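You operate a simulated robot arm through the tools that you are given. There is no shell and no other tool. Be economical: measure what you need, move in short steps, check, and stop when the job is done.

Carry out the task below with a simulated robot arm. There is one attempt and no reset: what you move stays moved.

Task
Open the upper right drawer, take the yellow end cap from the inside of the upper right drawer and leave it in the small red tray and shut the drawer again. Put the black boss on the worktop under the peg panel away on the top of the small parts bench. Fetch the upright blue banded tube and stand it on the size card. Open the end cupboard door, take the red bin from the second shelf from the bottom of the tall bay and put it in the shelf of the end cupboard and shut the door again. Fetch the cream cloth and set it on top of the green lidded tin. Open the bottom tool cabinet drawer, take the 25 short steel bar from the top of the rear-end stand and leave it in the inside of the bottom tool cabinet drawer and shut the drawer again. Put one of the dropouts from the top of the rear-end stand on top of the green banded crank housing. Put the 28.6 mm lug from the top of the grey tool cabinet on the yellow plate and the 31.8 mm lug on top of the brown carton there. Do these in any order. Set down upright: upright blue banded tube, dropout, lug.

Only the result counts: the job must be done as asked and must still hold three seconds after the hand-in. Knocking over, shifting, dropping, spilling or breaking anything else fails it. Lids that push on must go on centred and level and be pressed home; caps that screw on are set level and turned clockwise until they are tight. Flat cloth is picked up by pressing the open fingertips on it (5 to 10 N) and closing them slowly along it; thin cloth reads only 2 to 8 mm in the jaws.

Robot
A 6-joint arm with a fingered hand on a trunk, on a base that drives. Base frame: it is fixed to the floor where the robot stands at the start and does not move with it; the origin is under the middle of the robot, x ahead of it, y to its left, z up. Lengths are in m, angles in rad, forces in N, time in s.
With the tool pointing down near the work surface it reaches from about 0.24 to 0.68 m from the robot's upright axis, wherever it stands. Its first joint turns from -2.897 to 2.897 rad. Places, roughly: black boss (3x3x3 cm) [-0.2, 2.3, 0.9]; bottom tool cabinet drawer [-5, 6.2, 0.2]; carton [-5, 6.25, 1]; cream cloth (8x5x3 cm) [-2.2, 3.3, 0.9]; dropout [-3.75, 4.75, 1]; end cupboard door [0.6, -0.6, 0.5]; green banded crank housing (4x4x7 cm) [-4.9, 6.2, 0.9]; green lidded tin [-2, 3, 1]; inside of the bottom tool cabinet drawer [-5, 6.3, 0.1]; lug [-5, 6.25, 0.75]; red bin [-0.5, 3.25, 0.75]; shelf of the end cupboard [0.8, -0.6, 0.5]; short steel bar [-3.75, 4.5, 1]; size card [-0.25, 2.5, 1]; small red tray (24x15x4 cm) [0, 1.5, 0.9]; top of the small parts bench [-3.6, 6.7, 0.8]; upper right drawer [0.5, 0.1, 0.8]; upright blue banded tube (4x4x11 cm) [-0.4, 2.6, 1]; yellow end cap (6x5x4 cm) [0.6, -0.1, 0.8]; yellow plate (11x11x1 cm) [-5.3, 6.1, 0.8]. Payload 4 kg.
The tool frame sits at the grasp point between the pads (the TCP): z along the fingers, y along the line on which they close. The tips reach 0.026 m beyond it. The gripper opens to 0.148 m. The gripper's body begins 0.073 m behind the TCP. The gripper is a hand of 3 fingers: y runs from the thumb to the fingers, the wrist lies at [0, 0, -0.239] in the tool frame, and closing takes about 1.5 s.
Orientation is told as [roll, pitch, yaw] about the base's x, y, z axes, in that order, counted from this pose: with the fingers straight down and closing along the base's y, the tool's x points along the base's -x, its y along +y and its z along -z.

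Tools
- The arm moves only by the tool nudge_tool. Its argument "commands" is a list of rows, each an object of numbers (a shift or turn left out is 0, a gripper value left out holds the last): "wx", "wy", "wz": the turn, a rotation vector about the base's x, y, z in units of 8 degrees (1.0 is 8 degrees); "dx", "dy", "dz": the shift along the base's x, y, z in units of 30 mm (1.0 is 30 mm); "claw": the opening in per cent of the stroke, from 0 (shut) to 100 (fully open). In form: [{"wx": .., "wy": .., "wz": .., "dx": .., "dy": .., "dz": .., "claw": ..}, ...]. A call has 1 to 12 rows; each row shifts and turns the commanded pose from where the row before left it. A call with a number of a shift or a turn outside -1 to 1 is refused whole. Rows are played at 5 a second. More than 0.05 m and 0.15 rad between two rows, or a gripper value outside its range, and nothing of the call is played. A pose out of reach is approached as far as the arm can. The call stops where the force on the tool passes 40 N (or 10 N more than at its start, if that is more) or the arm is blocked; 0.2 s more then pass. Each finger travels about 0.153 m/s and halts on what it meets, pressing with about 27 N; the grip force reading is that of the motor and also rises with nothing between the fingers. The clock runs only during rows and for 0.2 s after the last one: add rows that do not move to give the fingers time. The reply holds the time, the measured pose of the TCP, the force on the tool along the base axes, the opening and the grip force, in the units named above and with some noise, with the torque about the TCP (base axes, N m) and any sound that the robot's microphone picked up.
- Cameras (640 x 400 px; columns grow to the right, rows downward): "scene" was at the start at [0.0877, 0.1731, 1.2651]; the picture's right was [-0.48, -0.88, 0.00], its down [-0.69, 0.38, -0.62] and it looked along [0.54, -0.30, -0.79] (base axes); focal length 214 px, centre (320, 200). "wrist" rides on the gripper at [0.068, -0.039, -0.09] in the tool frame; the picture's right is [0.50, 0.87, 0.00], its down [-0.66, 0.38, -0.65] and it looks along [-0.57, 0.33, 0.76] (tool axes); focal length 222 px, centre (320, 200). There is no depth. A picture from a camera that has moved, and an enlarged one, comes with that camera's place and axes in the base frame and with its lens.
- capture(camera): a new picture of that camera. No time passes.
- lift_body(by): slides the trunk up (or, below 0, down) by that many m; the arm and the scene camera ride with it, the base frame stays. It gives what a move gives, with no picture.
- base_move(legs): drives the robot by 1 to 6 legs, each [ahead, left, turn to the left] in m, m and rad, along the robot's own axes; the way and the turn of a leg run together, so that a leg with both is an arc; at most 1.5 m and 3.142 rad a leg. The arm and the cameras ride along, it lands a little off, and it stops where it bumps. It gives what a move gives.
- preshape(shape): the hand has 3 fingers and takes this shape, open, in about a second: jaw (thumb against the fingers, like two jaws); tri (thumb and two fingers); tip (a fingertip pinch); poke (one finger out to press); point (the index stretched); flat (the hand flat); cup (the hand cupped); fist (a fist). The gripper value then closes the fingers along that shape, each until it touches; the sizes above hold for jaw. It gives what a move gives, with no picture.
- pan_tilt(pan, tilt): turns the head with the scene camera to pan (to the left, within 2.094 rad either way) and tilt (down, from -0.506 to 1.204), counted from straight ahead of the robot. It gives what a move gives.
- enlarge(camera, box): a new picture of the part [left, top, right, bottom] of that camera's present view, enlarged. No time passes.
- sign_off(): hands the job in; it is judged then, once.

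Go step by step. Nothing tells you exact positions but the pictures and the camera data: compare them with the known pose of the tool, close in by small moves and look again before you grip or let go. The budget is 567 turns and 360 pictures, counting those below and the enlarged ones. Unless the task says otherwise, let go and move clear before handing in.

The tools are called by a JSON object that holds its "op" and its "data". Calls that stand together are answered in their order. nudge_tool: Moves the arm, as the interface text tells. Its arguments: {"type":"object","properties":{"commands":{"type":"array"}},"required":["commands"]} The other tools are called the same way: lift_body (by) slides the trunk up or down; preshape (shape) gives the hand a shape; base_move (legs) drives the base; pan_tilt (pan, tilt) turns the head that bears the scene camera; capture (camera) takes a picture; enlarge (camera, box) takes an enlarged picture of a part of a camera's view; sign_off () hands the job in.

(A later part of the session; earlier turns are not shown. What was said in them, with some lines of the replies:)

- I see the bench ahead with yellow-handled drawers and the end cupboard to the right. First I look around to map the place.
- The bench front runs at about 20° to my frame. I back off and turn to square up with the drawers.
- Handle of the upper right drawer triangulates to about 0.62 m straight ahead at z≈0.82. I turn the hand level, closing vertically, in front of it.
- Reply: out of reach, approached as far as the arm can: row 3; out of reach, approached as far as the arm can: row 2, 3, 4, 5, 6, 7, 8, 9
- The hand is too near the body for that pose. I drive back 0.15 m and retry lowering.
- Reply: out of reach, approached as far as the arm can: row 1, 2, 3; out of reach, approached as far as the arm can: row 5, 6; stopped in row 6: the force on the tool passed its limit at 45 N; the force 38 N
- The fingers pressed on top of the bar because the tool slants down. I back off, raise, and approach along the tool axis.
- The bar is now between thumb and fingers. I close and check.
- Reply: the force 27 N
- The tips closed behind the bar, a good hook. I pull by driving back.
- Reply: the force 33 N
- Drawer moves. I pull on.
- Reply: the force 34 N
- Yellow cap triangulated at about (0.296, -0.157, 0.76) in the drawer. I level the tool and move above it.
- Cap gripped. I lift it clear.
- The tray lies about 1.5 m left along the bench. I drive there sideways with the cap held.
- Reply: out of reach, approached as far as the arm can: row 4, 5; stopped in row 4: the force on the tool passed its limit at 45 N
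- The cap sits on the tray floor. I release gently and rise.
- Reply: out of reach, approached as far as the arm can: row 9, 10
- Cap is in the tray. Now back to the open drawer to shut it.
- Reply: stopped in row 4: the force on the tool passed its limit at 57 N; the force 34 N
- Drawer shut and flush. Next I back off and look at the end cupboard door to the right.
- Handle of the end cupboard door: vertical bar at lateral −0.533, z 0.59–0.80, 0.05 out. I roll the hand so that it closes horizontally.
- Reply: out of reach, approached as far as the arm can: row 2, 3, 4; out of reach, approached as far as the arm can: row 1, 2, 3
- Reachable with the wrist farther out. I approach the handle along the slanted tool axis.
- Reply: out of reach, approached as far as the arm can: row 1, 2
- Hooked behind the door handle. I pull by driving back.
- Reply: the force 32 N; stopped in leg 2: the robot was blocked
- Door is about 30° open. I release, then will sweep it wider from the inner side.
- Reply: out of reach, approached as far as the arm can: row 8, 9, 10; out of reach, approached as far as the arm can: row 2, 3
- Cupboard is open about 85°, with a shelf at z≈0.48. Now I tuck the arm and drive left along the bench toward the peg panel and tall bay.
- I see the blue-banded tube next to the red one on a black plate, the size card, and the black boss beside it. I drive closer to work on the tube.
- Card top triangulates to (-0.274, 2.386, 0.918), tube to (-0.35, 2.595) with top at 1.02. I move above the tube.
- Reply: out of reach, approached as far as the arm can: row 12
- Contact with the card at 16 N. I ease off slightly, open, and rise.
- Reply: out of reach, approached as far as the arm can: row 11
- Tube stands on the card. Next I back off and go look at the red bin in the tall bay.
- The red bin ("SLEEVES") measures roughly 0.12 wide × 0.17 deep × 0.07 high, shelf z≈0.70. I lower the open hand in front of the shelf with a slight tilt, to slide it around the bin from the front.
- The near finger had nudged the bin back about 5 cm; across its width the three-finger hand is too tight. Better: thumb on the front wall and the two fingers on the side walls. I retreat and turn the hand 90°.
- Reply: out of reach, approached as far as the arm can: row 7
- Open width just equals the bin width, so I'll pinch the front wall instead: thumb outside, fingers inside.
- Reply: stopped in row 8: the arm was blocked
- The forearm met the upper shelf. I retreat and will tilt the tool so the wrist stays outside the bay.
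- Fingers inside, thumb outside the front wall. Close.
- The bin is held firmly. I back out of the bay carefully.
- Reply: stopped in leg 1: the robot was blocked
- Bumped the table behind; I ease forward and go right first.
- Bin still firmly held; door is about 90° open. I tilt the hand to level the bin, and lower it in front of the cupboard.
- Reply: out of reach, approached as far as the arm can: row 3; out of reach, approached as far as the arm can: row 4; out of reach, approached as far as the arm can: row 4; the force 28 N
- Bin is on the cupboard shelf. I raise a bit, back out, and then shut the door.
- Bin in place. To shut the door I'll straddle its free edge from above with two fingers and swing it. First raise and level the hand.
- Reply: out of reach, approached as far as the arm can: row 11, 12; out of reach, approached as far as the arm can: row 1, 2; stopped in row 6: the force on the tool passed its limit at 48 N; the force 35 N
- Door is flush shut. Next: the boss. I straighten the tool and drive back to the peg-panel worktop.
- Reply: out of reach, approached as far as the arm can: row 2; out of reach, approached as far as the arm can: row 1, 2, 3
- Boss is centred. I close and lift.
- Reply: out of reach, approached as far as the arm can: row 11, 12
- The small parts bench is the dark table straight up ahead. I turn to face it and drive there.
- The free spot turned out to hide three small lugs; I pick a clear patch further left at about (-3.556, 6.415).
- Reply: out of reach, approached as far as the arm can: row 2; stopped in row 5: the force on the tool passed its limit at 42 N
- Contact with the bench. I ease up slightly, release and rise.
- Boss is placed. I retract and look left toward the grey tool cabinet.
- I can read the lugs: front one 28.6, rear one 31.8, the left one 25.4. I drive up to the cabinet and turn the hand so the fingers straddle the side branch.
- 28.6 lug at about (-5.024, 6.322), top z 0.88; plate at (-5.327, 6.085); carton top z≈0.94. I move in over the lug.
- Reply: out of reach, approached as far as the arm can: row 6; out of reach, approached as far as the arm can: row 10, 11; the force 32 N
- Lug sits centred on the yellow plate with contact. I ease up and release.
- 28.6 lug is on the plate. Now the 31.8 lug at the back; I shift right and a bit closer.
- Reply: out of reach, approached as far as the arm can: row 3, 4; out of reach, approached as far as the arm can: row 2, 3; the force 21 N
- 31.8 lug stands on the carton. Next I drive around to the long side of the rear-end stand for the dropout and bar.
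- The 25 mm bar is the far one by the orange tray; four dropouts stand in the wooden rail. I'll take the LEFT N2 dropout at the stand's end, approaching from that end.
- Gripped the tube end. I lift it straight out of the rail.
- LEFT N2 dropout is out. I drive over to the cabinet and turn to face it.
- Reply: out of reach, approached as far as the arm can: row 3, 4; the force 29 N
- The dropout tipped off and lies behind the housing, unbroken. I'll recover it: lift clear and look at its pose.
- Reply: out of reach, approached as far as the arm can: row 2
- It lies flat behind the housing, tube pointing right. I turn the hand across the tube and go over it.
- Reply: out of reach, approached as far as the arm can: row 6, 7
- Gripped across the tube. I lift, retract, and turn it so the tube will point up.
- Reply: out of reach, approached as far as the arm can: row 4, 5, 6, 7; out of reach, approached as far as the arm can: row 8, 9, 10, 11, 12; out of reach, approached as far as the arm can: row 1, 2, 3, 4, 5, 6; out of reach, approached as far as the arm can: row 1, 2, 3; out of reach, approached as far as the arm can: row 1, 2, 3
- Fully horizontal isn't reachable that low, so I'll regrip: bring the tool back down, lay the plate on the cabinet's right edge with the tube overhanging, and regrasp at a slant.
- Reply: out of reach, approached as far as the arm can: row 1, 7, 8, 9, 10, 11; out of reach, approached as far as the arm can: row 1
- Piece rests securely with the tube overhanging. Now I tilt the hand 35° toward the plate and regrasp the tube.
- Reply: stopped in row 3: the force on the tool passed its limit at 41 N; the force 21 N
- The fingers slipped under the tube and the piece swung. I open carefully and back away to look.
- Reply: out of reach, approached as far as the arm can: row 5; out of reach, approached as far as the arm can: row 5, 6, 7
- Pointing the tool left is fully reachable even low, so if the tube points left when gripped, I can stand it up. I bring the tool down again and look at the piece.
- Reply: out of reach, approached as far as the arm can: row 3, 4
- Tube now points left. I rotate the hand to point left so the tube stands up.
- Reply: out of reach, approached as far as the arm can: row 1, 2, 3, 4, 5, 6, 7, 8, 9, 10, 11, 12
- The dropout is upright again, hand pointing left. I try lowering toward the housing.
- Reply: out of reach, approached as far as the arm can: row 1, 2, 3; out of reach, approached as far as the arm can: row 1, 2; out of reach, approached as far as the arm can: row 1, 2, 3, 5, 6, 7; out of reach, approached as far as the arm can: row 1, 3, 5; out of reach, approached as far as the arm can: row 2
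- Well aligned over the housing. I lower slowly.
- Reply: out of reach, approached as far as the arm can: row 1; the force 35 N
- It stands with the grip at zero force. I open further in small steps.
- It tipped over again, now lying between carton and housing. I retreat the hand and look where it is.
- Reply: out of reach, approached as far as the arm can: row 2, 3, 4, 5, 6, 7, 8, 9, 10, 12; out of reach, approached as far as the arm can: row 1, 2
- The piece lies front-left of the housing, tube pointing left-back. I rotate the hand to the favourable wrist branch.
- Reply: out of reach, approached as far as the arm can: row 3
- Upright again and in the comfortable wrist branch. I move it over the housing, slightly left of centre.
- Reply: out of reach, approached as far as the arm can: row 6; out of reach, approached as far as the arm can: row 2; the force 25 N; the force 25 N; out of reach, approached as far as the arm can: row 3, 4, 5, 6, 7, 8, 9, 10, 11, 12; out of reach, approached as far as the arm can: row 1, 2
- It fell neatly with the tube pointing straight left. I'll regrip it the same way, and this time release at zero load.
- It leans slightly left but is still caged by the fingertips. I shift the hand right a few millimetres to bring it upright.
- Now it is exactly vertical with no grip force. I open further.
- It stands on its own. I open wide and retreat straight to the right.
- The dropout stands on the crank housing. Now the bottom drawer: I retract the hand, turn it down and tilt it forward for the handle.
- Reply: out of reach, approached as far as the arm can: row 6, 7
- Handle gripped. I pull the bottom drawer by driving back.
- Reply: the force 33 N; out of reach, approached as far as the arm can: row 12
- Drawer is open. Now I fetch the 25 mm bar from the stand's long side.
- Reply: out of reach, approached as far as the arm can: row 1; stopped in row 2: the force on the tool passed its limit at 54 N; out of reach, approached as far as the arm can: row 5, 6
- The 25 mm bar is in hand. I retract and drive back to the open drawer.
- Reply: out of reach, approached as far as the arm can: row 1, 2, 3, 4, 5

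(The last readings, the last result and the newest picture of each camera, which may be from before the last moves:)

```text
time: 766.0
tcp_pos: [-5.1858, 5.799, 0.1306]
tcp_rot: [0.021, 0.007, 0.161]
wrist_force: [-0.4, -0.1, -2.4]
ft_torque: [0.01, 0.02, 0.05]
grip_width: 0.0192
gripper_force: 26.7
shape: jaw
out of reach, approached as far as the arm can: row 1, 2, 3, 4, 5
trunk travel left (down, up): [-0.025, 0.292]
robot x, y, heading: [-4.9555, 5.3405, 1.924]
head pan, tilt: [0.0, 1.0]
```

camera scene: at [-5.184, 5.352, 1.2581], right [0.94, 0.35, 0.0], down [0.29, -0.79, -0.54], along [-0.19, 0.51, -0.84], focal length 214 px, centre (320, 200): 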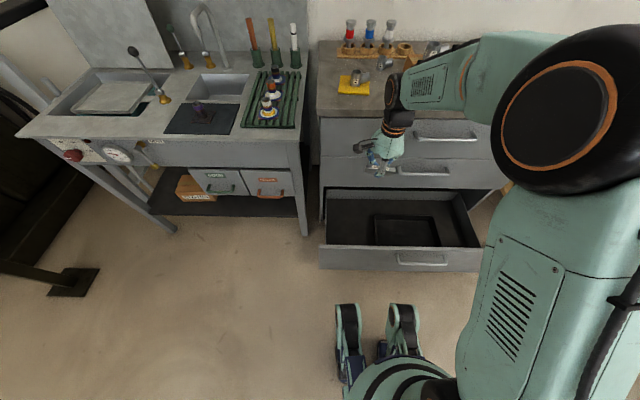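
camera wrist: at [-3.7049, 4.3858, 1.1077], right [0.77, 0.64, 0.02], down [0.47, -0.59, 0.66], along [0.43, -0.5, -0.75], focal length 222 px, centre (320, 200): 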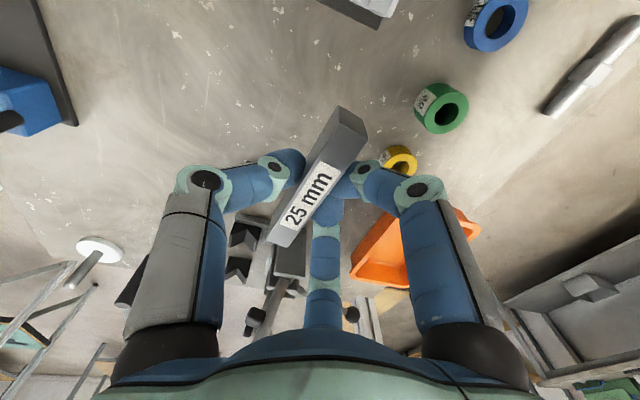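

{"op": "lift_body", "data": {"by": -0.02}}

{"op": "enlarge", "data": {"camera": "scene", "box": [310, 170, 430, 250]}}

```text
time: 766.4
tcp_pos: [-5.1882, 5.8055, 0.1268]
tcp_rot: [0.029, 0.009, 0.164]
wrist_force: [-0.9, 3.7, 13.8]
ft_torque: [-0.14, -0.07, -0.01]
grip_width: 0.02
gripper_force: 27.2
shape: jaw
trunk travel left (down, up): [-0.016, 0.301]
robot x, y, heading: [-4.9556, 5.3393, 1.931]
head pan, tilt: [0.0, 1.0]
stopped: the force on the tool passed its limit at 46 N (the readings are from after the stop); the commanded pose is now the measured one
```

```text
5.00 times, centred on (370, 210) of scene
camera zoom: at [-5.1842, 5.353, 1.25], right [0.94, 0.35, 0.0], down [0.29, -0.79, -0.54], along [-0.19, 0.51, -0.84], focal length 1072 px, centre (70, 150)
```

zoom: 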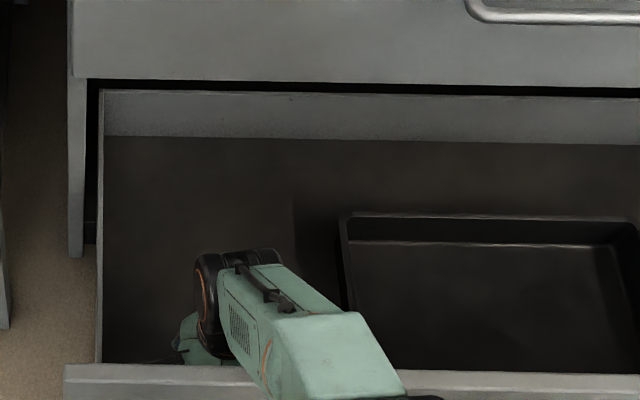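

Contact with the drawer floor. I release the bar and rise.

{"op": "nudge_tool", "data": {"commands": [{"dz": 0.05}, {"claw": 20}, {"claw": 28}, {"claw": 40}, {}, {"dz": 0.7}, {"dz": 1}, {"dz": 1}, {"dz": 1}, {"dz": 1}, {"dz": 1}, {"dz": 1}]}}

{"op": "nudge_tool", "data": {"commands": [{"dz": 1}, {"dz": 1}, {"dz": 1}, {"dz": 1}, {"dz": 1}, {"dz": 1}, {"dz": 1}, {"dz": 1}, {"dx": 0.3, "dy": -0.8}, {"dx": 0.3, "dy": -0.8}, {"dx": 0.3, "dy": -0.8}, {}]}}

{"op": "capture", "data": {"camera": "scene"}}

```text
time: 769.0
tcp_pos: [-5.1899, 5.8031, 0.3285]
tcp_rot: [0.026, 0.007, 0.165]
wrist_force: [0.1, -0.4, 0.8]
ft_torque: [0.04, 0.03, 0.04]
grip_width: 0.0591
gripper_force: 0.0
shape: jaw
trunk travel left (down, up): [-0.016, 0.301]
robot x, y, heading: [-4.9566, 5.3387, 1.926]
head pan, tilt: [0.0, 1.0]
```

```text
time: 771.6
tcp_pos: [-5.161, 5.7312, 0.5667]
tcp_rot: [0.025, 0.007, 0.164]
wrist_force: [0.4, 0.4, 0.0]
ft_torque: [0.0, -0.03, 0.0]
grip_width: 0.0586
gripper_force: 0.1
shape: jaw
trunk travel left (down, up): [-0.016, 0.301]
robot x, y, heading: [-4.9581, 5.3406, 1.925]
head pan, tilt: [0.0, 1.0]
```

```text
42 pictures are left
camera scene: at [-5.1845, 5.3535, 1.2501], right [0.94, 0.35, 0.0], down [0.29, -0.79, -0.54], along [-0.19, 0.51, -0.84], focal length 214 px, centre (320, 200)
```

scene: 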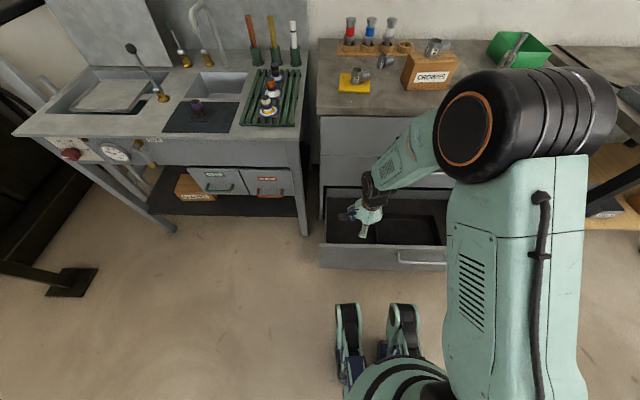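

Bar is in the drawer (and the dropout still stands). I back off, tilt a closed fist and push the drawer shut.

{"op": "base_move", "data": {"legs": [[-0.38, 0.02, 0]]}}

{"op": "nudge_tool", "data": {"commands": [{"claw": 0, "wx": 0.937, "wy": 0.35, "dz": -0.6, "dx": -0.2, "dy": 0.55}, {"wx": 0.937, "wy": 0.35, "dz": -0.6, "dx": -0.2, "dy": 0.55}, {"wx": 0.937, "wy": 0.35, "dz": -0.6, "dx": -0.2, "dy": 0.55}, {"wx": 0.937, "wy": 0.35, "dz": -0.6, "dx": -0.2, "dy": 0.55}, {"wx": 0.937, "wy": 0.35, "dz": -0.6, "dx": -0.2, "dy": 0.55}, {"dz": -0.9}, {"dz": -0.9}, {"dz": -0.9}, {"dz": -0.9}, {"dz": -0.9}, {}]}}

{"op": "enlarge", "data": {"camera": "scene", "box": [290, 80, 470, 220]}}

```text
time: 774.0
tcp_pos: [-5.0493, 5.3662, 0.5673]
tcp_rot: [0.025, 0.007, 0.168]
wrist_force: [-0.2, -0.4, 0.2]
ft_torque: [0.02, -0.01, 0.01]
grip_width: 0.0588
gripper_force: 0.1
shape: jaw
trunk travel left (down, up): [-0.016, 0.301]
robot x, y, heading: [-4.8433, 4.9766, 1.933]
head pan, tilt: [0.0, 1.0]
```

```text
time: 776.4
tcp_pos: [-5.0825, 5.4503, 0.3824]
tcp_rot: [0.5, 0.011, 0.155]
wrist_force: [0.0, -0.3, 0.3]
ft_torque: [0.0, -0.01, 0.01]
grip_width: 0.0
gripper_force: 26.7
shape: jaw
out of reach, approached as far as the arm can: row 2, 3, 4, 6, 7, 8, 9, 10
trunk travel left (down, up): [-0.016, 0.301]
robot x, y, heading: [-4.8478, 4.9762, 1.935]
head pan, tilt: [0.0, 1.0]
```

```text
2.86 times, centred on (380, 150) of scene
camera zoom: at [-5.0708, 4.99, 1.2501], right [0.94, 0.35, 0.0], down [0.3, -0.79, -0.54], along [-0.19, 0.51, -0.84], focal length 613 px, centre (149, 343)
```

zoom: 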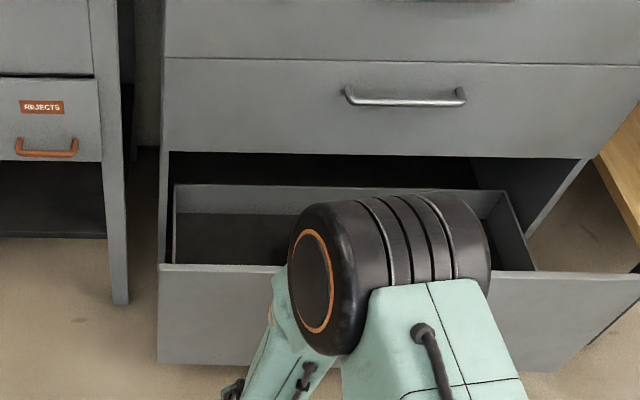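

{"op": "nudge_tool", "data": {"commands": [{"dx": -0.3, "dy": 0.85}, {"dx": -0.3, "dy": 0.85}, {"dx": -0.3, "dy": 0.85}, {"dx": -0.3, "dy": 0.85}, {"dx": -0.3, "dy": 0.85, "dz": -0.4, "wx": 0.5, "wy": 0.19}, {"dx": -0.2, "dy": 0.5, "dz": -0.5, "wx": 0.5, "wy": 0.19}, {"dz": -0.5, "wx": 0.5, "wy": 0.19}, {}]}}

{"op": "capture", "data": {"camera": "scene"}}

```text
time: 778.2
tcp_pos: [-5.1343, 5.5926, 0.3354]
tcp_rot: [0.728, 0.067, 0.166]
wrist_force: [-0.6, -0.2, -1.3]
ft_torque: [-0.01, 0.01, 0.01]
grip_width: 0.0
gripper_force: 26.6
shape: jaw
trunk travel left (down, up): [-0.016, 0.301]
robot x, y, heading: [-4.8401, 4.9802, 1.927]
head pan, tilt: [0.0, 1.0]
```

```text
40 pictures are left
camera scene: at [-5.0708, 4.99, 1.2501], right [0.94, 0.35, 0.0], down [0.3, -0.79, -0.54], along [-0.19, 0.51, -0.84], focal length 214 px, centre (320, 200)
```

scene: 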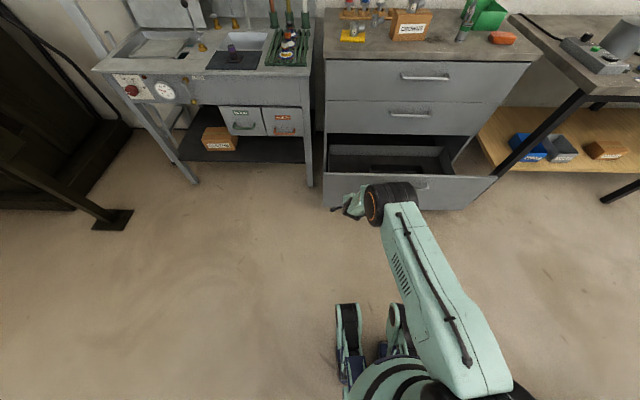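

{"op": "base_move", "data": {"legs": [[0.2, 0, 0], [0.13, 0, 0]]}}

{"op": "nudge_tool", "data": {"commands": [{"dx": -0.17, "dy": 0.47}, {"dx": -0.17, "dy": 0.47}, {"dx": -0.17, "dy": 0.47}, {"dx": -0.17, "dy": 0.47}, {"dx": -0.17, "dy": 0.47}, {}]}}

{"op": "capture", "data": {"camera": "scene"}}

```text
time: 780.7
tcp_pos: [-5.252, 5.9004, 0.3363]
tcp_rot: [0.724, 0.065, 0.167]
wrist_force: [0.4, -0.2, 0.6]
ft_torque: [0.01, -0.03, 0.01]
grip_width: 0.0
gripper_force: 27.1
shape: jaw
trunk travel left (down, up): [-0.016, 0.301]
robot x, y, heading: [-4.9584, 5.289, 1.936]
head pan, tilt: [0.0, 1.0]
```

```text
time: 781.8
tcp_pos: [-5.2752, 5.958, 0.3312]
tcp_rot: [0.714, 0.064, 0.168]
wrist_force: [7.2, -20.4, 6.4]
ft_torque: [-0.15, -0.04, 0.03]
grip_width: 0.0
gripper_force: 27.3
shape: jaw
trunk travel left (down, up): [-0.016, 0.301]
robot x, y, heading: [-4.9566, 5.2837, 1.931]
head pan, tilt: [0.0, 1.0]
stopped in row 5: the force on the tool passed its limit at 50 N (the readings are from after the stop); the commanded pose is now the measured one
```

```text
39 pictures are left
camera scene: at [-5.1862, 5.2956, 1.2502], right [0.94, 0.35, 0.0], down [0.3, -0.79, -0.54], along [-0.19, 0.51, -0.84], focal length 214 px, centre (320, 200)
```

scene: 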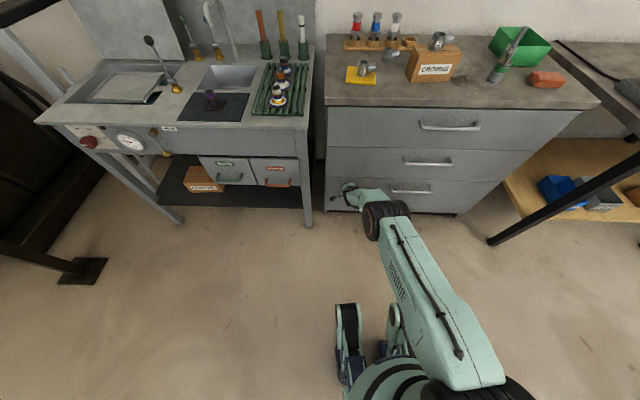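

Drawer is flush shut. Last: the cream cloth and green tin at the far end of the frame table. I retract and drive around.

{"op": "base_move", "data": {"legs": [[-0.3, 0, 0]]}}

{"op": "nudge_tool", "data": {"commands": [{"wx": -0.9, "wy": -0.34, "dz": 1, "dx": 0.2, "dy": -0.6}, {"wx": -0.9, "wy": -0.34, "dz": 1, "dx": 0.2, "dy": -0.6}, {"wx": -0.9, "wy": -0.34, "dz": 1}, {"wx": -0.9, "wy": -0.34, "dz": 1}, {"wx": -0.9, "wy": -0.34, "dz": 1}, {"wx": -0.6, "wy": -0.3, "dz": 1}, {"dz": 1}, {"dz": 1}, {"dz": 1}, {"dz": 1}, {"dz": 1}, {"dz": 1}]}}

{"op": "nudge_tool", "data": {"commands": [{"dz": 1, "dx": 0.2, "dy": -0.5}, {"dz": 1, "dx": 0.2, "dy": -0.5}, {"dz": 1, "dx": 0.2, "dy": -0.5}, {"dz": 1}, {"dz": 1}, {"dz": 1}, {"dz": 1}, {"dz": 1}, {"dz": 1}, {"dz": 1}, {"dz": 1}, {}]}}

{"op": "base_move", "data": {"legs": [[0.08, -0.9, 0], [0, -0.9, 0], [0, 0, -1.571], [0, 0, -1.571]]}}

{"op": "pan_tilt", "data": {"pan": 0, "tilt": 0.4}}

{"op": "capture", "data": {"camera": "scene"}}

```text
time: 783.9
tcp_pos: [-5.1713, 5.679, 0.3328]
tcp_rot: [0.718, 0.064, 0.173]
wrist_force: [0.0, -0.2, 0.3]
ft_torque: [0.0, 0.02, 0.0]
grip_width: 0.0
gripper_force: 27.2
shape: jaw
trunk travel left (down, up): [-0.016, 0.301]
robot x, y, heading: [-4.8509, 5.0041, 1.934]
head pan, tilt: [0.0, 1.0]
```

```text
time: 786.5
tcp_pos: [-5.1519, 5.623, 0.6952]
tcp_rot: [-0.033, -0.092, 0.181]
wrist_force: [0.3, 0.5, -0.7]
ft_torque: [-0.02, 0.01, -0.03]
grip_width: 0.0003
gripper_force: 27.2
shape: jaw
out of reach, approached as far as the arm can: row 5, 6
trunk travel left (down, up): [-0.016, 0.301]
robot x, y, heading: [-4.8518, 5.0054, 1.94]
head pan, tilt: [0.0, 1.0]
```

```text
time: 789.1
tcp_pos: [-5.1097, 5.5356, 0.9991]
tcp_rot: [-0.032, -0.093, 0.179]
wrist_force: [-0.5, -0.4, -1.0]
ft_torque: [0.01, -0.01, 0.01]
grip_width: 0.0
gripper_force: 27.2
shape: jaw
out of reach, approached as far as the arm can: row 8, 9, 10, 11
trunk travel left (down, up): [-0.016, 0.301]
robot x, y, heading: [-4.8482, 5.0049, 1.935]
head pan, tilt: [0.0, 1.0]
```

```text
time: 812.8
tcp_pos: [-2.9609, 5.1689, 1.0]
tcp_rot: [-0.03, -0.093, -2.995]
wrist_force: [-0.8, 0.0, 1.0]
ft_torque: [-0.01, 0.01, -0.01]
grip_width: 0.0
gripper_force: 27.2
shape: jaw
trunk travel left (down, up): [-0.016, 0.301]
robot x, y, heading: [-3.2013, 5.7126, -1.237]
head pan, tilt: [0.0, 1.0]
```

```text
time: 813.8
tcp_pos: [-2.9597, 5.1678, 0.9995]
tcp_rot: [-0.029, -0.091, -2.994]
wrist_force: [0.3, 0.0, -0.3]
ft_torque: [0.0, 0.01, 0.03]
grip_width: 0.0
gripper_force: 26.8
shape: jaw
trunk travel left (down, up): [-0.016, 0.301]
robot x, y, heading: [-3.205, 5.709, -1.237]
head pan, tilt: [0.0, 0.4]
```

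```text
38 pictures are left
camera scene: at [-2.9649, 5.6669, 1.3003], right [-0.94, -0.33, 0.0], down [-0.13, 0.37, -0.92], along [0.3, -0.87, -0.39], focal length 214 px, centre (320, 200)
```

scene: 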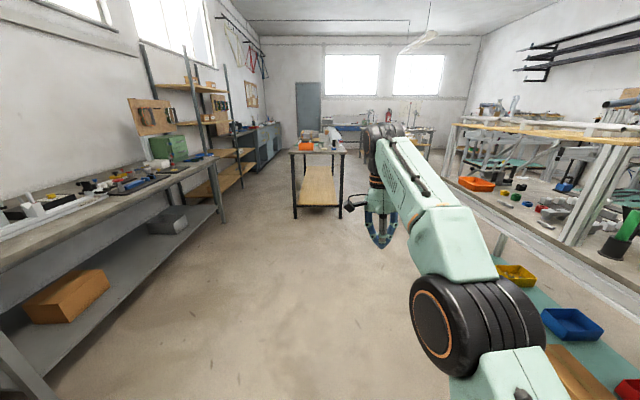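

{"op": "base_move", "data": {"legs": [[0.3, 0.17, 0.024], [1.0, 0, 0], [0.85, 0, 0]]}}

{"op": "pan_tilt", "data": {"pan": 0, "tilt": 0.65}}

{"op": "capture", "data": {"camera": "scene"}}

```text
time: 824.9
tcp_pos: [-2.0323, 3.2258, 0.9989]
tcp_rot: [-0.029, -0.093, -2.973]
wrist_force: [-0.3, -0.6, -0.1]
ft_torque: [-0.02, 0.01, -0.02]
grip_width: 0.0
gripper_force: 27.6
shape: jaw
trunk travel left (down, up): [-0.016, 0.301]
robot x, y, heading: [-2.2837, 3.757, -1.212]
head pan, tilt: [0.0, 0.4]
```

```text
time: 825.7
tcp_pos: [-2.0324, 3.225, 1.0]
tcp_rot: [-0.031, -0.092, -2.974]
wrist_force: [0.2, 0.4, 0.6]
ft_torque: [0.03, 0.0, 0.01]
grip_width: 0.0002
gripper_force: 27.1
shape: jaw
trunk travel left (down, up): [-0.016, 0.301]
robot x, y, heading: [-2.2852, 3.758, -1.219]
head pan, tilt: [0.0, 0.649]
```

```text
37 pictures are left
camera scene: at [-2.0486, 3.7296, 1.2779], right [-0.94, -0.35, 0.0], down [-0.21, 0.57, -0.8], along [0.28, -0.75, -0.6], focal length 214 px, centre (320, 200)
```

scene: 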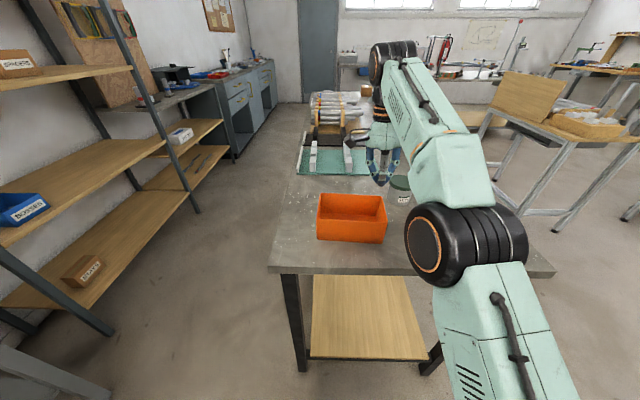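

{"op": "capture", "data": {"camera": "wrist"}}

```text
36 pictures are left
camera wrist: at [-1.9631, 3.2755, 1.0844], right [0.63, -0.77, -0.07], down [-0.52, -0.49, 0.7], along [-0.57, -0.41, -0.71], focal length 222 px, centre (320, 200)
```

wrist: 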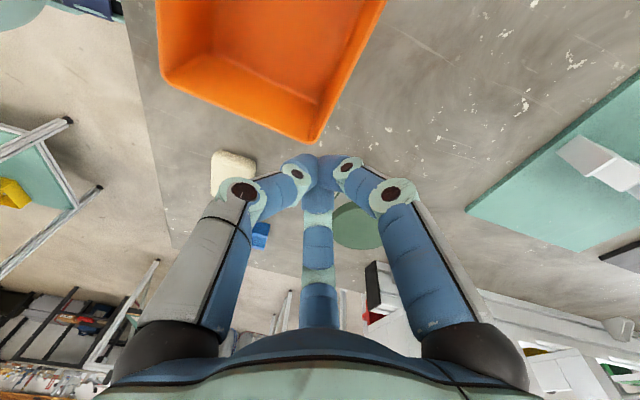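

{"op": "nudge_tool", "data": {"commands": [{"wx": 0.1, "wy": 0.6, "claw": 100}, {"dx": -0.33, "dy": 0.9, "dz": 0.5}, {"dx": -0.33, "dy": 0.9, "dz": 0.5}, {"dx": -0.33, "dy": 0.9}, {"dx": -0.33, "dy": 0.9}, {}]}}

{"op": "capture", "data": {"camera": "wrist"}}

```text
time: 827.1
tcp_pos: [-2.0761, 3.3435, 1.0249]
tcp_rot: [-0.057, -0.173, -2.971]
wrist_force: [0.2, -0.3, 0.4]
ft_torque: [0.01, 0.02, 0.01]
grip_width: 0.1478
gripper_force: 0.0
shape: jaw
out of reach, approached as far as the arm can: row 1
trunk travel left (down, up): [-0.016, 0.301]
robot x, y, heading: [-2.2853, 3.759, -1.212]
head pan, tilt: [0.0, 0.649]
```

```text
35 pictures are left
camera wrist: at [-1.9998, 3.3921, 1.1033], right [0.62, -0.77, -0.13], down [-0.46, -0.5, 0.73], along [-0.63, -0.4, -0.67], focal length 222 px, centre (320, 200)
```

wrist: 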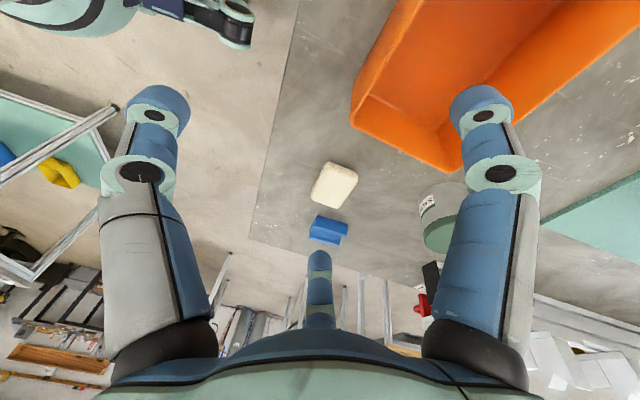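

Cloth (cream, ~8×5 cm) is at about (-2.18, 3.26), tin near (-2.10, 3.12). I level the tool, align it and go over the cloth.

{"op": "nudge_tool", "data": {"commands": [{"wx": -0.1, "wy": -0.64, "dx": -0.6, "dy": -0.5}, {"wx": -0.1, "wy": -0.64, "dx": -0.6, "dy": -0.5}, {"wz": 0.75, "dx": -0.6, "dy": -0.5}, {"wz": 0.75, "dx": -0.6, "dy": -0.5, "claw": 70}, {"wz": 0.75, "dx": -0.6, "dy": -0.5}, {"dx": -0.4, "dy": -0.25, "dz": -0.8}, {}]}}

{"op": "capture", "data": {"camera": "wrist"}}

```text
time: 828.7
tcp_pos: [-2.1788, 3.2573, 0.9993]
tcp_rot: [0.001, 0.001, -2.662]
wrist_force: [-1.0, 0.6, 0.8]
ft_torque: [0.0, 0.01, 0.02]
grip_width: 0.1039
gripper_force: 0.1
shape: jaw
trunk travel left (down, up): [-0.016, 0.301]
robot x, y, heading: [-2.2844, 3.7605, -1.218]
head pan, tilt: [0.0, 0.649]
```

```text
34 pictures are left
camera wrist: at [-2.1369, 3.3258, 1.0901], right [0.84, -0.54, 0.0], down [-0.41, -0.64, 0.65], along [-0.35, -0.55, -0.76], focal length 222 px, centre (320, 200)
```

wrist: 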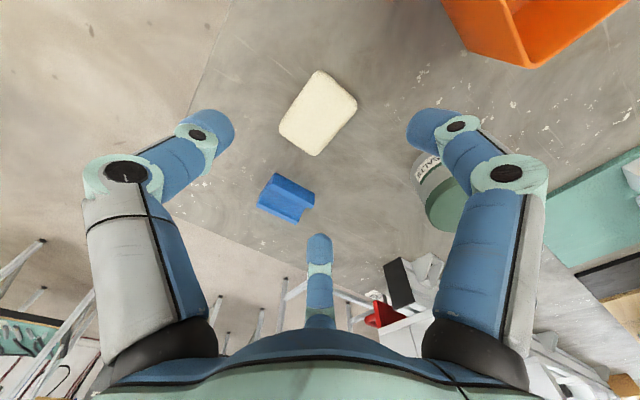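

{"op": "nudge_tool", "data": {"commands": [{"dy": 0.12, "dz": -0.9, "claw": 62}, {"dz": -0.9}, {"dz": -0.9}, {"dz": -0.7}, {"dz": -0.3}, {"dz": -0.3}, {"dz": -0.3}, {}]}}

{"op": "capture", "data": {"camera": "wrist"}}

```text
time: 830.2
tcp_pos: [-2.1762, 3.261, 0.8861]
tcp_rot: [0.017, -0.005, -2.662]
wrist_force: [2.0, 2.7, 19.3]
ft_torque: [0.53, -0.06, -0.11]
grip_width: 0.091
gripper_force: 0.1
shape: jaw
trunk travel left (down, up): [-0.016, 0.301]
robot x, y, heading: [-2.2831, 3.7619, -1.216]
head pan, tilt: [0.0, 0.649]
stopped in row 7: the force on the tool passed its limit at 51 N (the readings are from after the stop); the commanded pose is now the measured one
```

```text
33 pictures are left
camera wrist: at [-2.135, 3.3299, 0.9755], right [0.84, -0.54, 0.01], down [-0.41, -0.63, 0.66], along [-0.35, -0.56, -0.75], focal length 222 px, centre (320, 200)
```

wrist: 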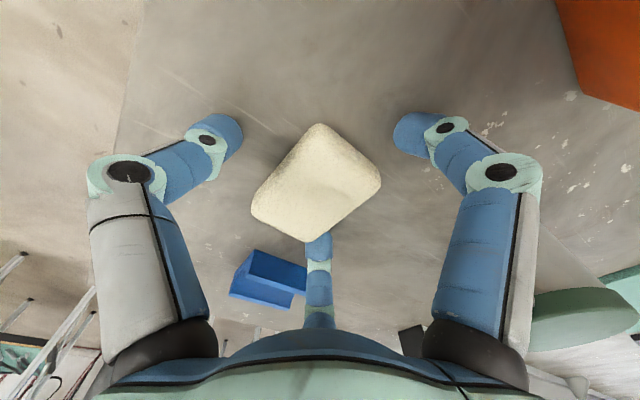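

{"op": "nudge_tool", "data": {"commands": [{"dz": 0.12}, {"claw": 50}, {"claw": 42}, {"claw": 35}, {"claw": 28}, {"claw": 20}, {"claw": 12}, {}, {}, {}]}}

{"op": "nudge_tool", "data": {"commands": [{"dz": 0.3}, {"dz": 0.6}, {"dz": 0.9}, {"dz": 0.9}, {"dz": 0.9}, {}]}}

{"op": "capture", "data": {"camera": "wrist"}}

```text
time: 832.4
tcp_pos: [-2.1776, 3.2603, 0.8889]
tcp_rot: [0.012, -0.003, -2.66]
wrist_force: [-0.7, -0.1, 0.8]
ft_torque: [-0.01, 0.01, -0.02]
grip_width: 0.0502
gripper_force: 27.2
shape: jaw
trunk travel left (down, up): [-0.016, 0.301]
robot x, y, heading: [-2.2843, 3.759, -1.212]
head pan, tilt: [0.0, 0.649]
```

```text
time: 833.8
tcp_pos: [-2.1779, 3.2606, 0.9945]
tcp_rot: [0.011, -0.005, -2.661]
wrist_force: [0.3, -0.2, 0.1]
ft_torque: [0.03, 0.0, 0.0]
grip_width: 0.0498
gripper_force: 27.3
shape: jaw
trunk travel left (down, up): [-0.016, 0.301]
robot x, y, heading: [-2.2884, 3.7627, -1.215]
head pan, tilt: [0.0, 0.649]
```

```text
32 pictures are left
camera wrist: at [-2.1355, 3.3292, 1.0846], right [0.84, -0.54, 0.01], down [-0.41, -0.63, 0.66], along [-0.35, -0.56, -0.75], focal length 222 px, centre (320, 200)
```

wrist: 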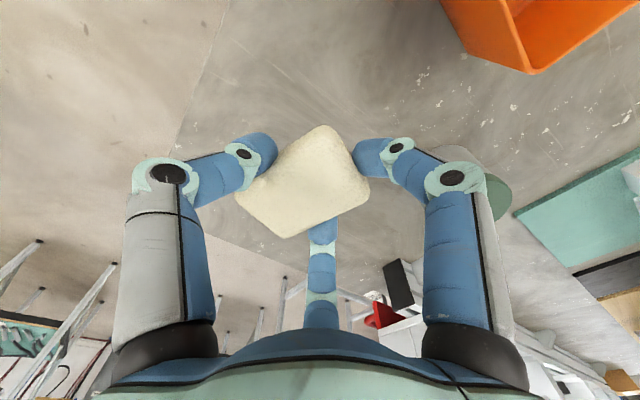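

Cloth is in hand. The tin lid is at about (-2.102, 3.115), z 0.905. I move over it.

{"op": "base_move", "data": {"legs": [[0.07, 0, 0]]}}

{"op": "nudge_tool", "data": {"commands": [{"dx": 0.5, "dy": -0.6}, {"dx": 0.5, "dy": -0.6}, {}]}}

{"op": "capture", "data": {"camera": "wrist"}}

```text
time: 834.8
tcp_pos: [-2.1531, 3.1954, 0.9951]
tcp_rot: [0.012, -0.002, -2.663]
wrist_force: [0.2, -0.8, -0.7]
ft_torque: [0.03, 0.02, 0.0]
grip_width: 0.0499
gripper_force: 27.0
shape: jaw
trunk travel left (down, up): [-0.016, 0.301]
robot x, y, heading: [-2.2615, 3.6959, -1.217]
head pan, tilt: [0.0, 0.649]
```

```text
time: 835.6
tcp_pos: [-2.1238, 3.1605, 0.9958]
tcp_rot: [0.01, -0.003, -2.662]
wrist_force: [0.0, 0.4, -0.7]
ft_torque: [0.0, 0.01, -0.04]
grip_width: 0.05
gripper_force: 27.0
shape: jaw
trunk travel left (down, up): [-0.016, 0.301]
robot x, y, heading: [-2.2607, 3.6939, -1.216]
head pan, tilt: [0.0, 0.649]
```

```text
31 pictures are left
camera wrist: at [-2.0809, 3.2286, 1.0835], right [0.84, -0.54, 0.01], down [-0.41, -0.63, 0.66], along [-0.35, -0.56, -0.75], focal length 222 px, centre (320, 200)
```

wrist: 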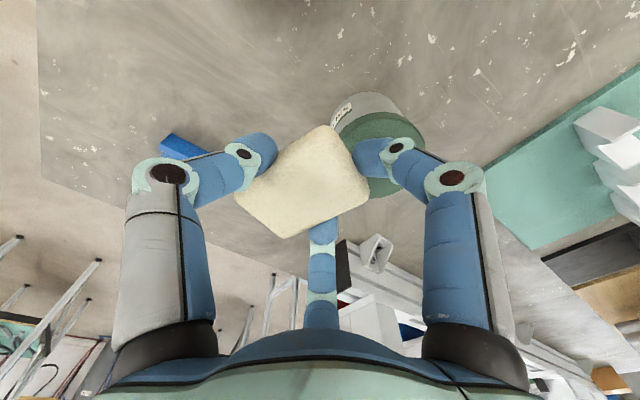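

{"op": "nudge_tool", "data": {"commands": [{"dx": 0.565, "dy": -0.94}, {"dx": 0.565, "dy": -0.94}, {"dz": -0.8}, {"dz": -0.7}, {}]}}

{"op": "capture", "data": {"camera": "wrist"}}

{"op": "enlarge", "data": {"camera": "scene", "box": [310, 130, 450, 250]}}

```text
time: 836.8
tcp_pos: [-2.0968, 3.1148, 0.9567]
tcp_rot: [0.024, -0.008, -2.661]
wrist_force: [-2.1, 1.0, 17.5]
ft_torque: [0.62, 0.28, 0.01]
grip_width: 0.0514
gripper_force: 26.8
shape: jaw
out of reach, approached as far as the arm can: row 2
trunk travel left (down, up): [-0.016, 0.301]
robot x, y, heading: [-2.2589, 3.692, -1.211]
head pan, tilt: [0.0, 0.649]
stopped in row 5: the force on the tool passed its limit at 45 N (the readings are from after the stop); the commanded pose is now the measured one
```

```text
30 pictures are left
camera wrist: at [-2.054, 3.1842, 1.0452], right [0.84, -0.54, 0.02], down [-0.41, -0.62, 0.67], along [-0.35, -0.57, -0.74], focal length 222 px, centre (320, 200)
```

wrist: 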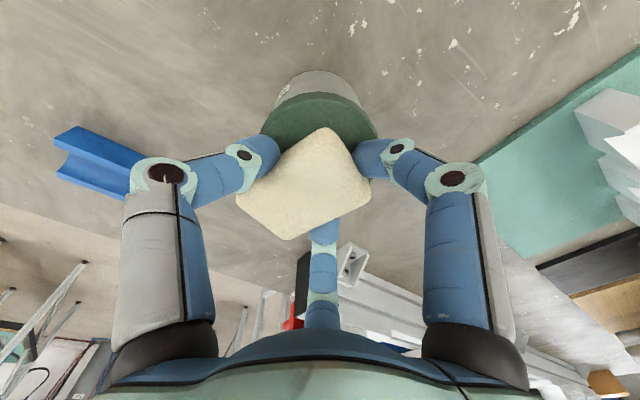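

```text
3.33 times, centred on (380, 190) of scene
camera zoom: at [-2.0252, 3.6665, 1.278], right [-0.94, -0.35, 0.0], down [-0.21, 0.57, -0.8], along [0.28, -0.75, -0.6], focal length 715 px, centre (120, 233)
```

zoom: 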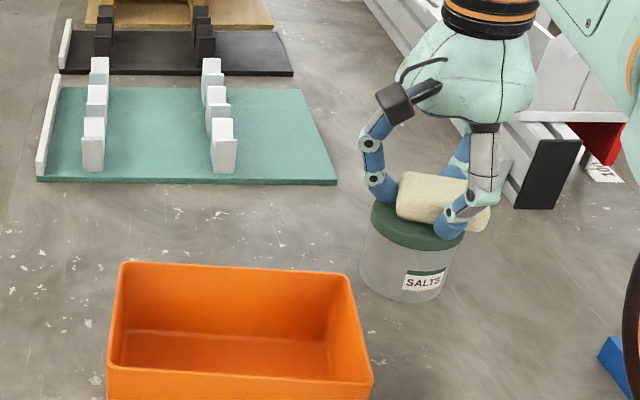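

The tin top is a bit higher than estimated; the cloth rests on the lid about 1 cm off centre. I nudge it to centre, then release.

{"op": "nudge_tool", "data": {"commands": [{"dz": 0.35}, {"dx": 0.28, "dy": 0.17}, {"dz": -0.2}, {"dz": -0.06}, {}]}}

```text
time: 838.0
tcp_pos: [-2.087, 3.1182, 0.9569]
tcp_rot: [0.02, -0.006, -2.661]
wrist_force: [0.1, -0.4, 3.5]
ft_torque: [0.15, 0.08, -0.04]
grip_width: 0.0509
gripper_force: 26.7
shape: jaw
trunk travel left (down, up): [-0.016, 0.301]
robot x, y, heading: [-2.2644, 3.6965, -1.217]
head pan, tilt: [0.0, 0.649]
```

{"op": "nudge_tool", "data": {"commands": [{"dz": 0.05}, {"claw": 38}, {"claw": 44}, {"claw": 52}, {"claw": 62}, {"claw": 72}, {}, {"dz": 0.8}, {"dz": 0.8}, {"dz": 0.6, "dx": -0.2, "dy": 0.6}, {"dx": -0.3, "dy": 0.9}, {}]}}

{"op": "enlarge", "data": {"camera": "scene", "box": [310, 130, 450, 250]}}

```text
time: 840.6
tcp_pos: [-2.1018, 3.1625, 1.0233]
tcp_rot: [0.021, -0.007, -2.661]
wrist_force: [-0.1, 0.3, 0.3]
ft_torque: [0.02, -0.01, -0.01]
grip_width: 0.1063
gripper_force: 0.0
shape: jaw
trunk travel left (down, up): [-0.016, 0.301]
robot x, y, heading: [-2.262, 3.6928, -1.217]
head pan, tilt: [0.0, 0.649]
```

```text
3.33 times, centred on (380, 190) of scene
camera zoom: at [-2.0247, 3.6648, 1.2778], right [-0.94, -0.35, 0.0], down [-0.21, 0.57, -0.8], along [0.28, -0.75, -0.6], focal length 715 px, centre (120, 233)
```

zoom: 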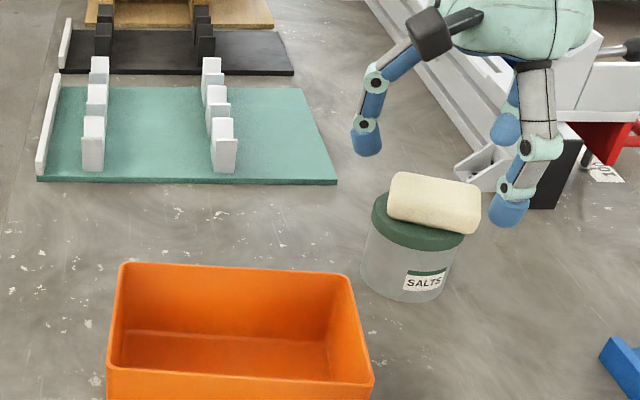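

Cloth lies on the lid. I move the hand well clear and take one last look at the cabinet's dropout from afar before handing in.

{"op": "base_move", "data": {"legs": [[-0.3, 0, 0]]}}

{"op": "enlarge", "data": {"camera": "scene", "box": [280, 90, 460, 210]}}

```text
time: 842.6
tcp_pos: [-2.2103, 3.4512, 1.0237]
tcp_rot: [0.022, -0.006, -2.666]
wrist_force: [0.0, 0.8, 0.0]
ft_torque: [-0.01, -0.02, 0.01]
grip_width: 0.1062
gripper_force: 0.0
shape: jaw
trunk travel left (down, up): [-0.016, 0.301]
robot x, y, heading: [-2.3674, 3.9856, -1.22]
head pan, tilt: [0.0, 0.649]
```

```text
3.33 times, centred on (370, 150) of scene
camera zoom: at [-2.131, 3.9532, 1.2779], right [-0.94, -0.34, 0.0], down [-0.21, 0.57, -0.8], along [0.27, -0.75, -0.6], focal length 715 px, centre (153, 367)
```

zoom: 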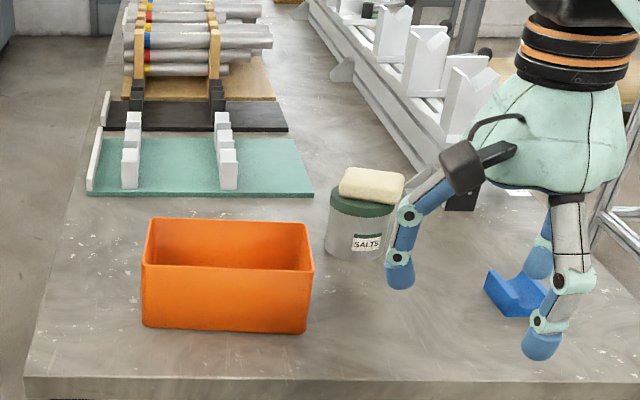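

The cloth rests stably on the tin, and every other item was in place when I last saw it. The hand is clear, so I hand in.

{"op": "sign_off", "data": {}}

```text
The job is handed in.
```

I did all eight tasks and handed the job in, but the dropout gave trouble. It fell onto the cabinet top three times before it stood on the crank housing. In one of those tries I pushed the housing about 1 mm. It was still standing when I last saw it.

- **End cap:** it is in the small red tray, and the upper right drawer is shut.
- **Boss:** it stands on a clear patch of the small parts bench top.
- **Blue banded tube:** it stands upright on the size card.
- **Red bin:** it is on the end cupboard shelf, and the door is shut flush.
- **Cloth:** it lies on the green tin but is about 1.5 cm off centre, so it overhangs the lid on one side.
- **25 steel bar:** I set it on the floor of the bottom cabinet drawer and shut the drawer. I did not get a clear look at it after letting go.
- **Lugs:** the 28.6 mm lug stands on the yellow plate, and the 31.8 mm lug stands on the carton.

**Bumps:** I backed into the long table once while carrying the bin, and the arm touched the tall bay's upper shelf once. Nothing on the table or that shelf looked moved in the pictures I took afterwards.
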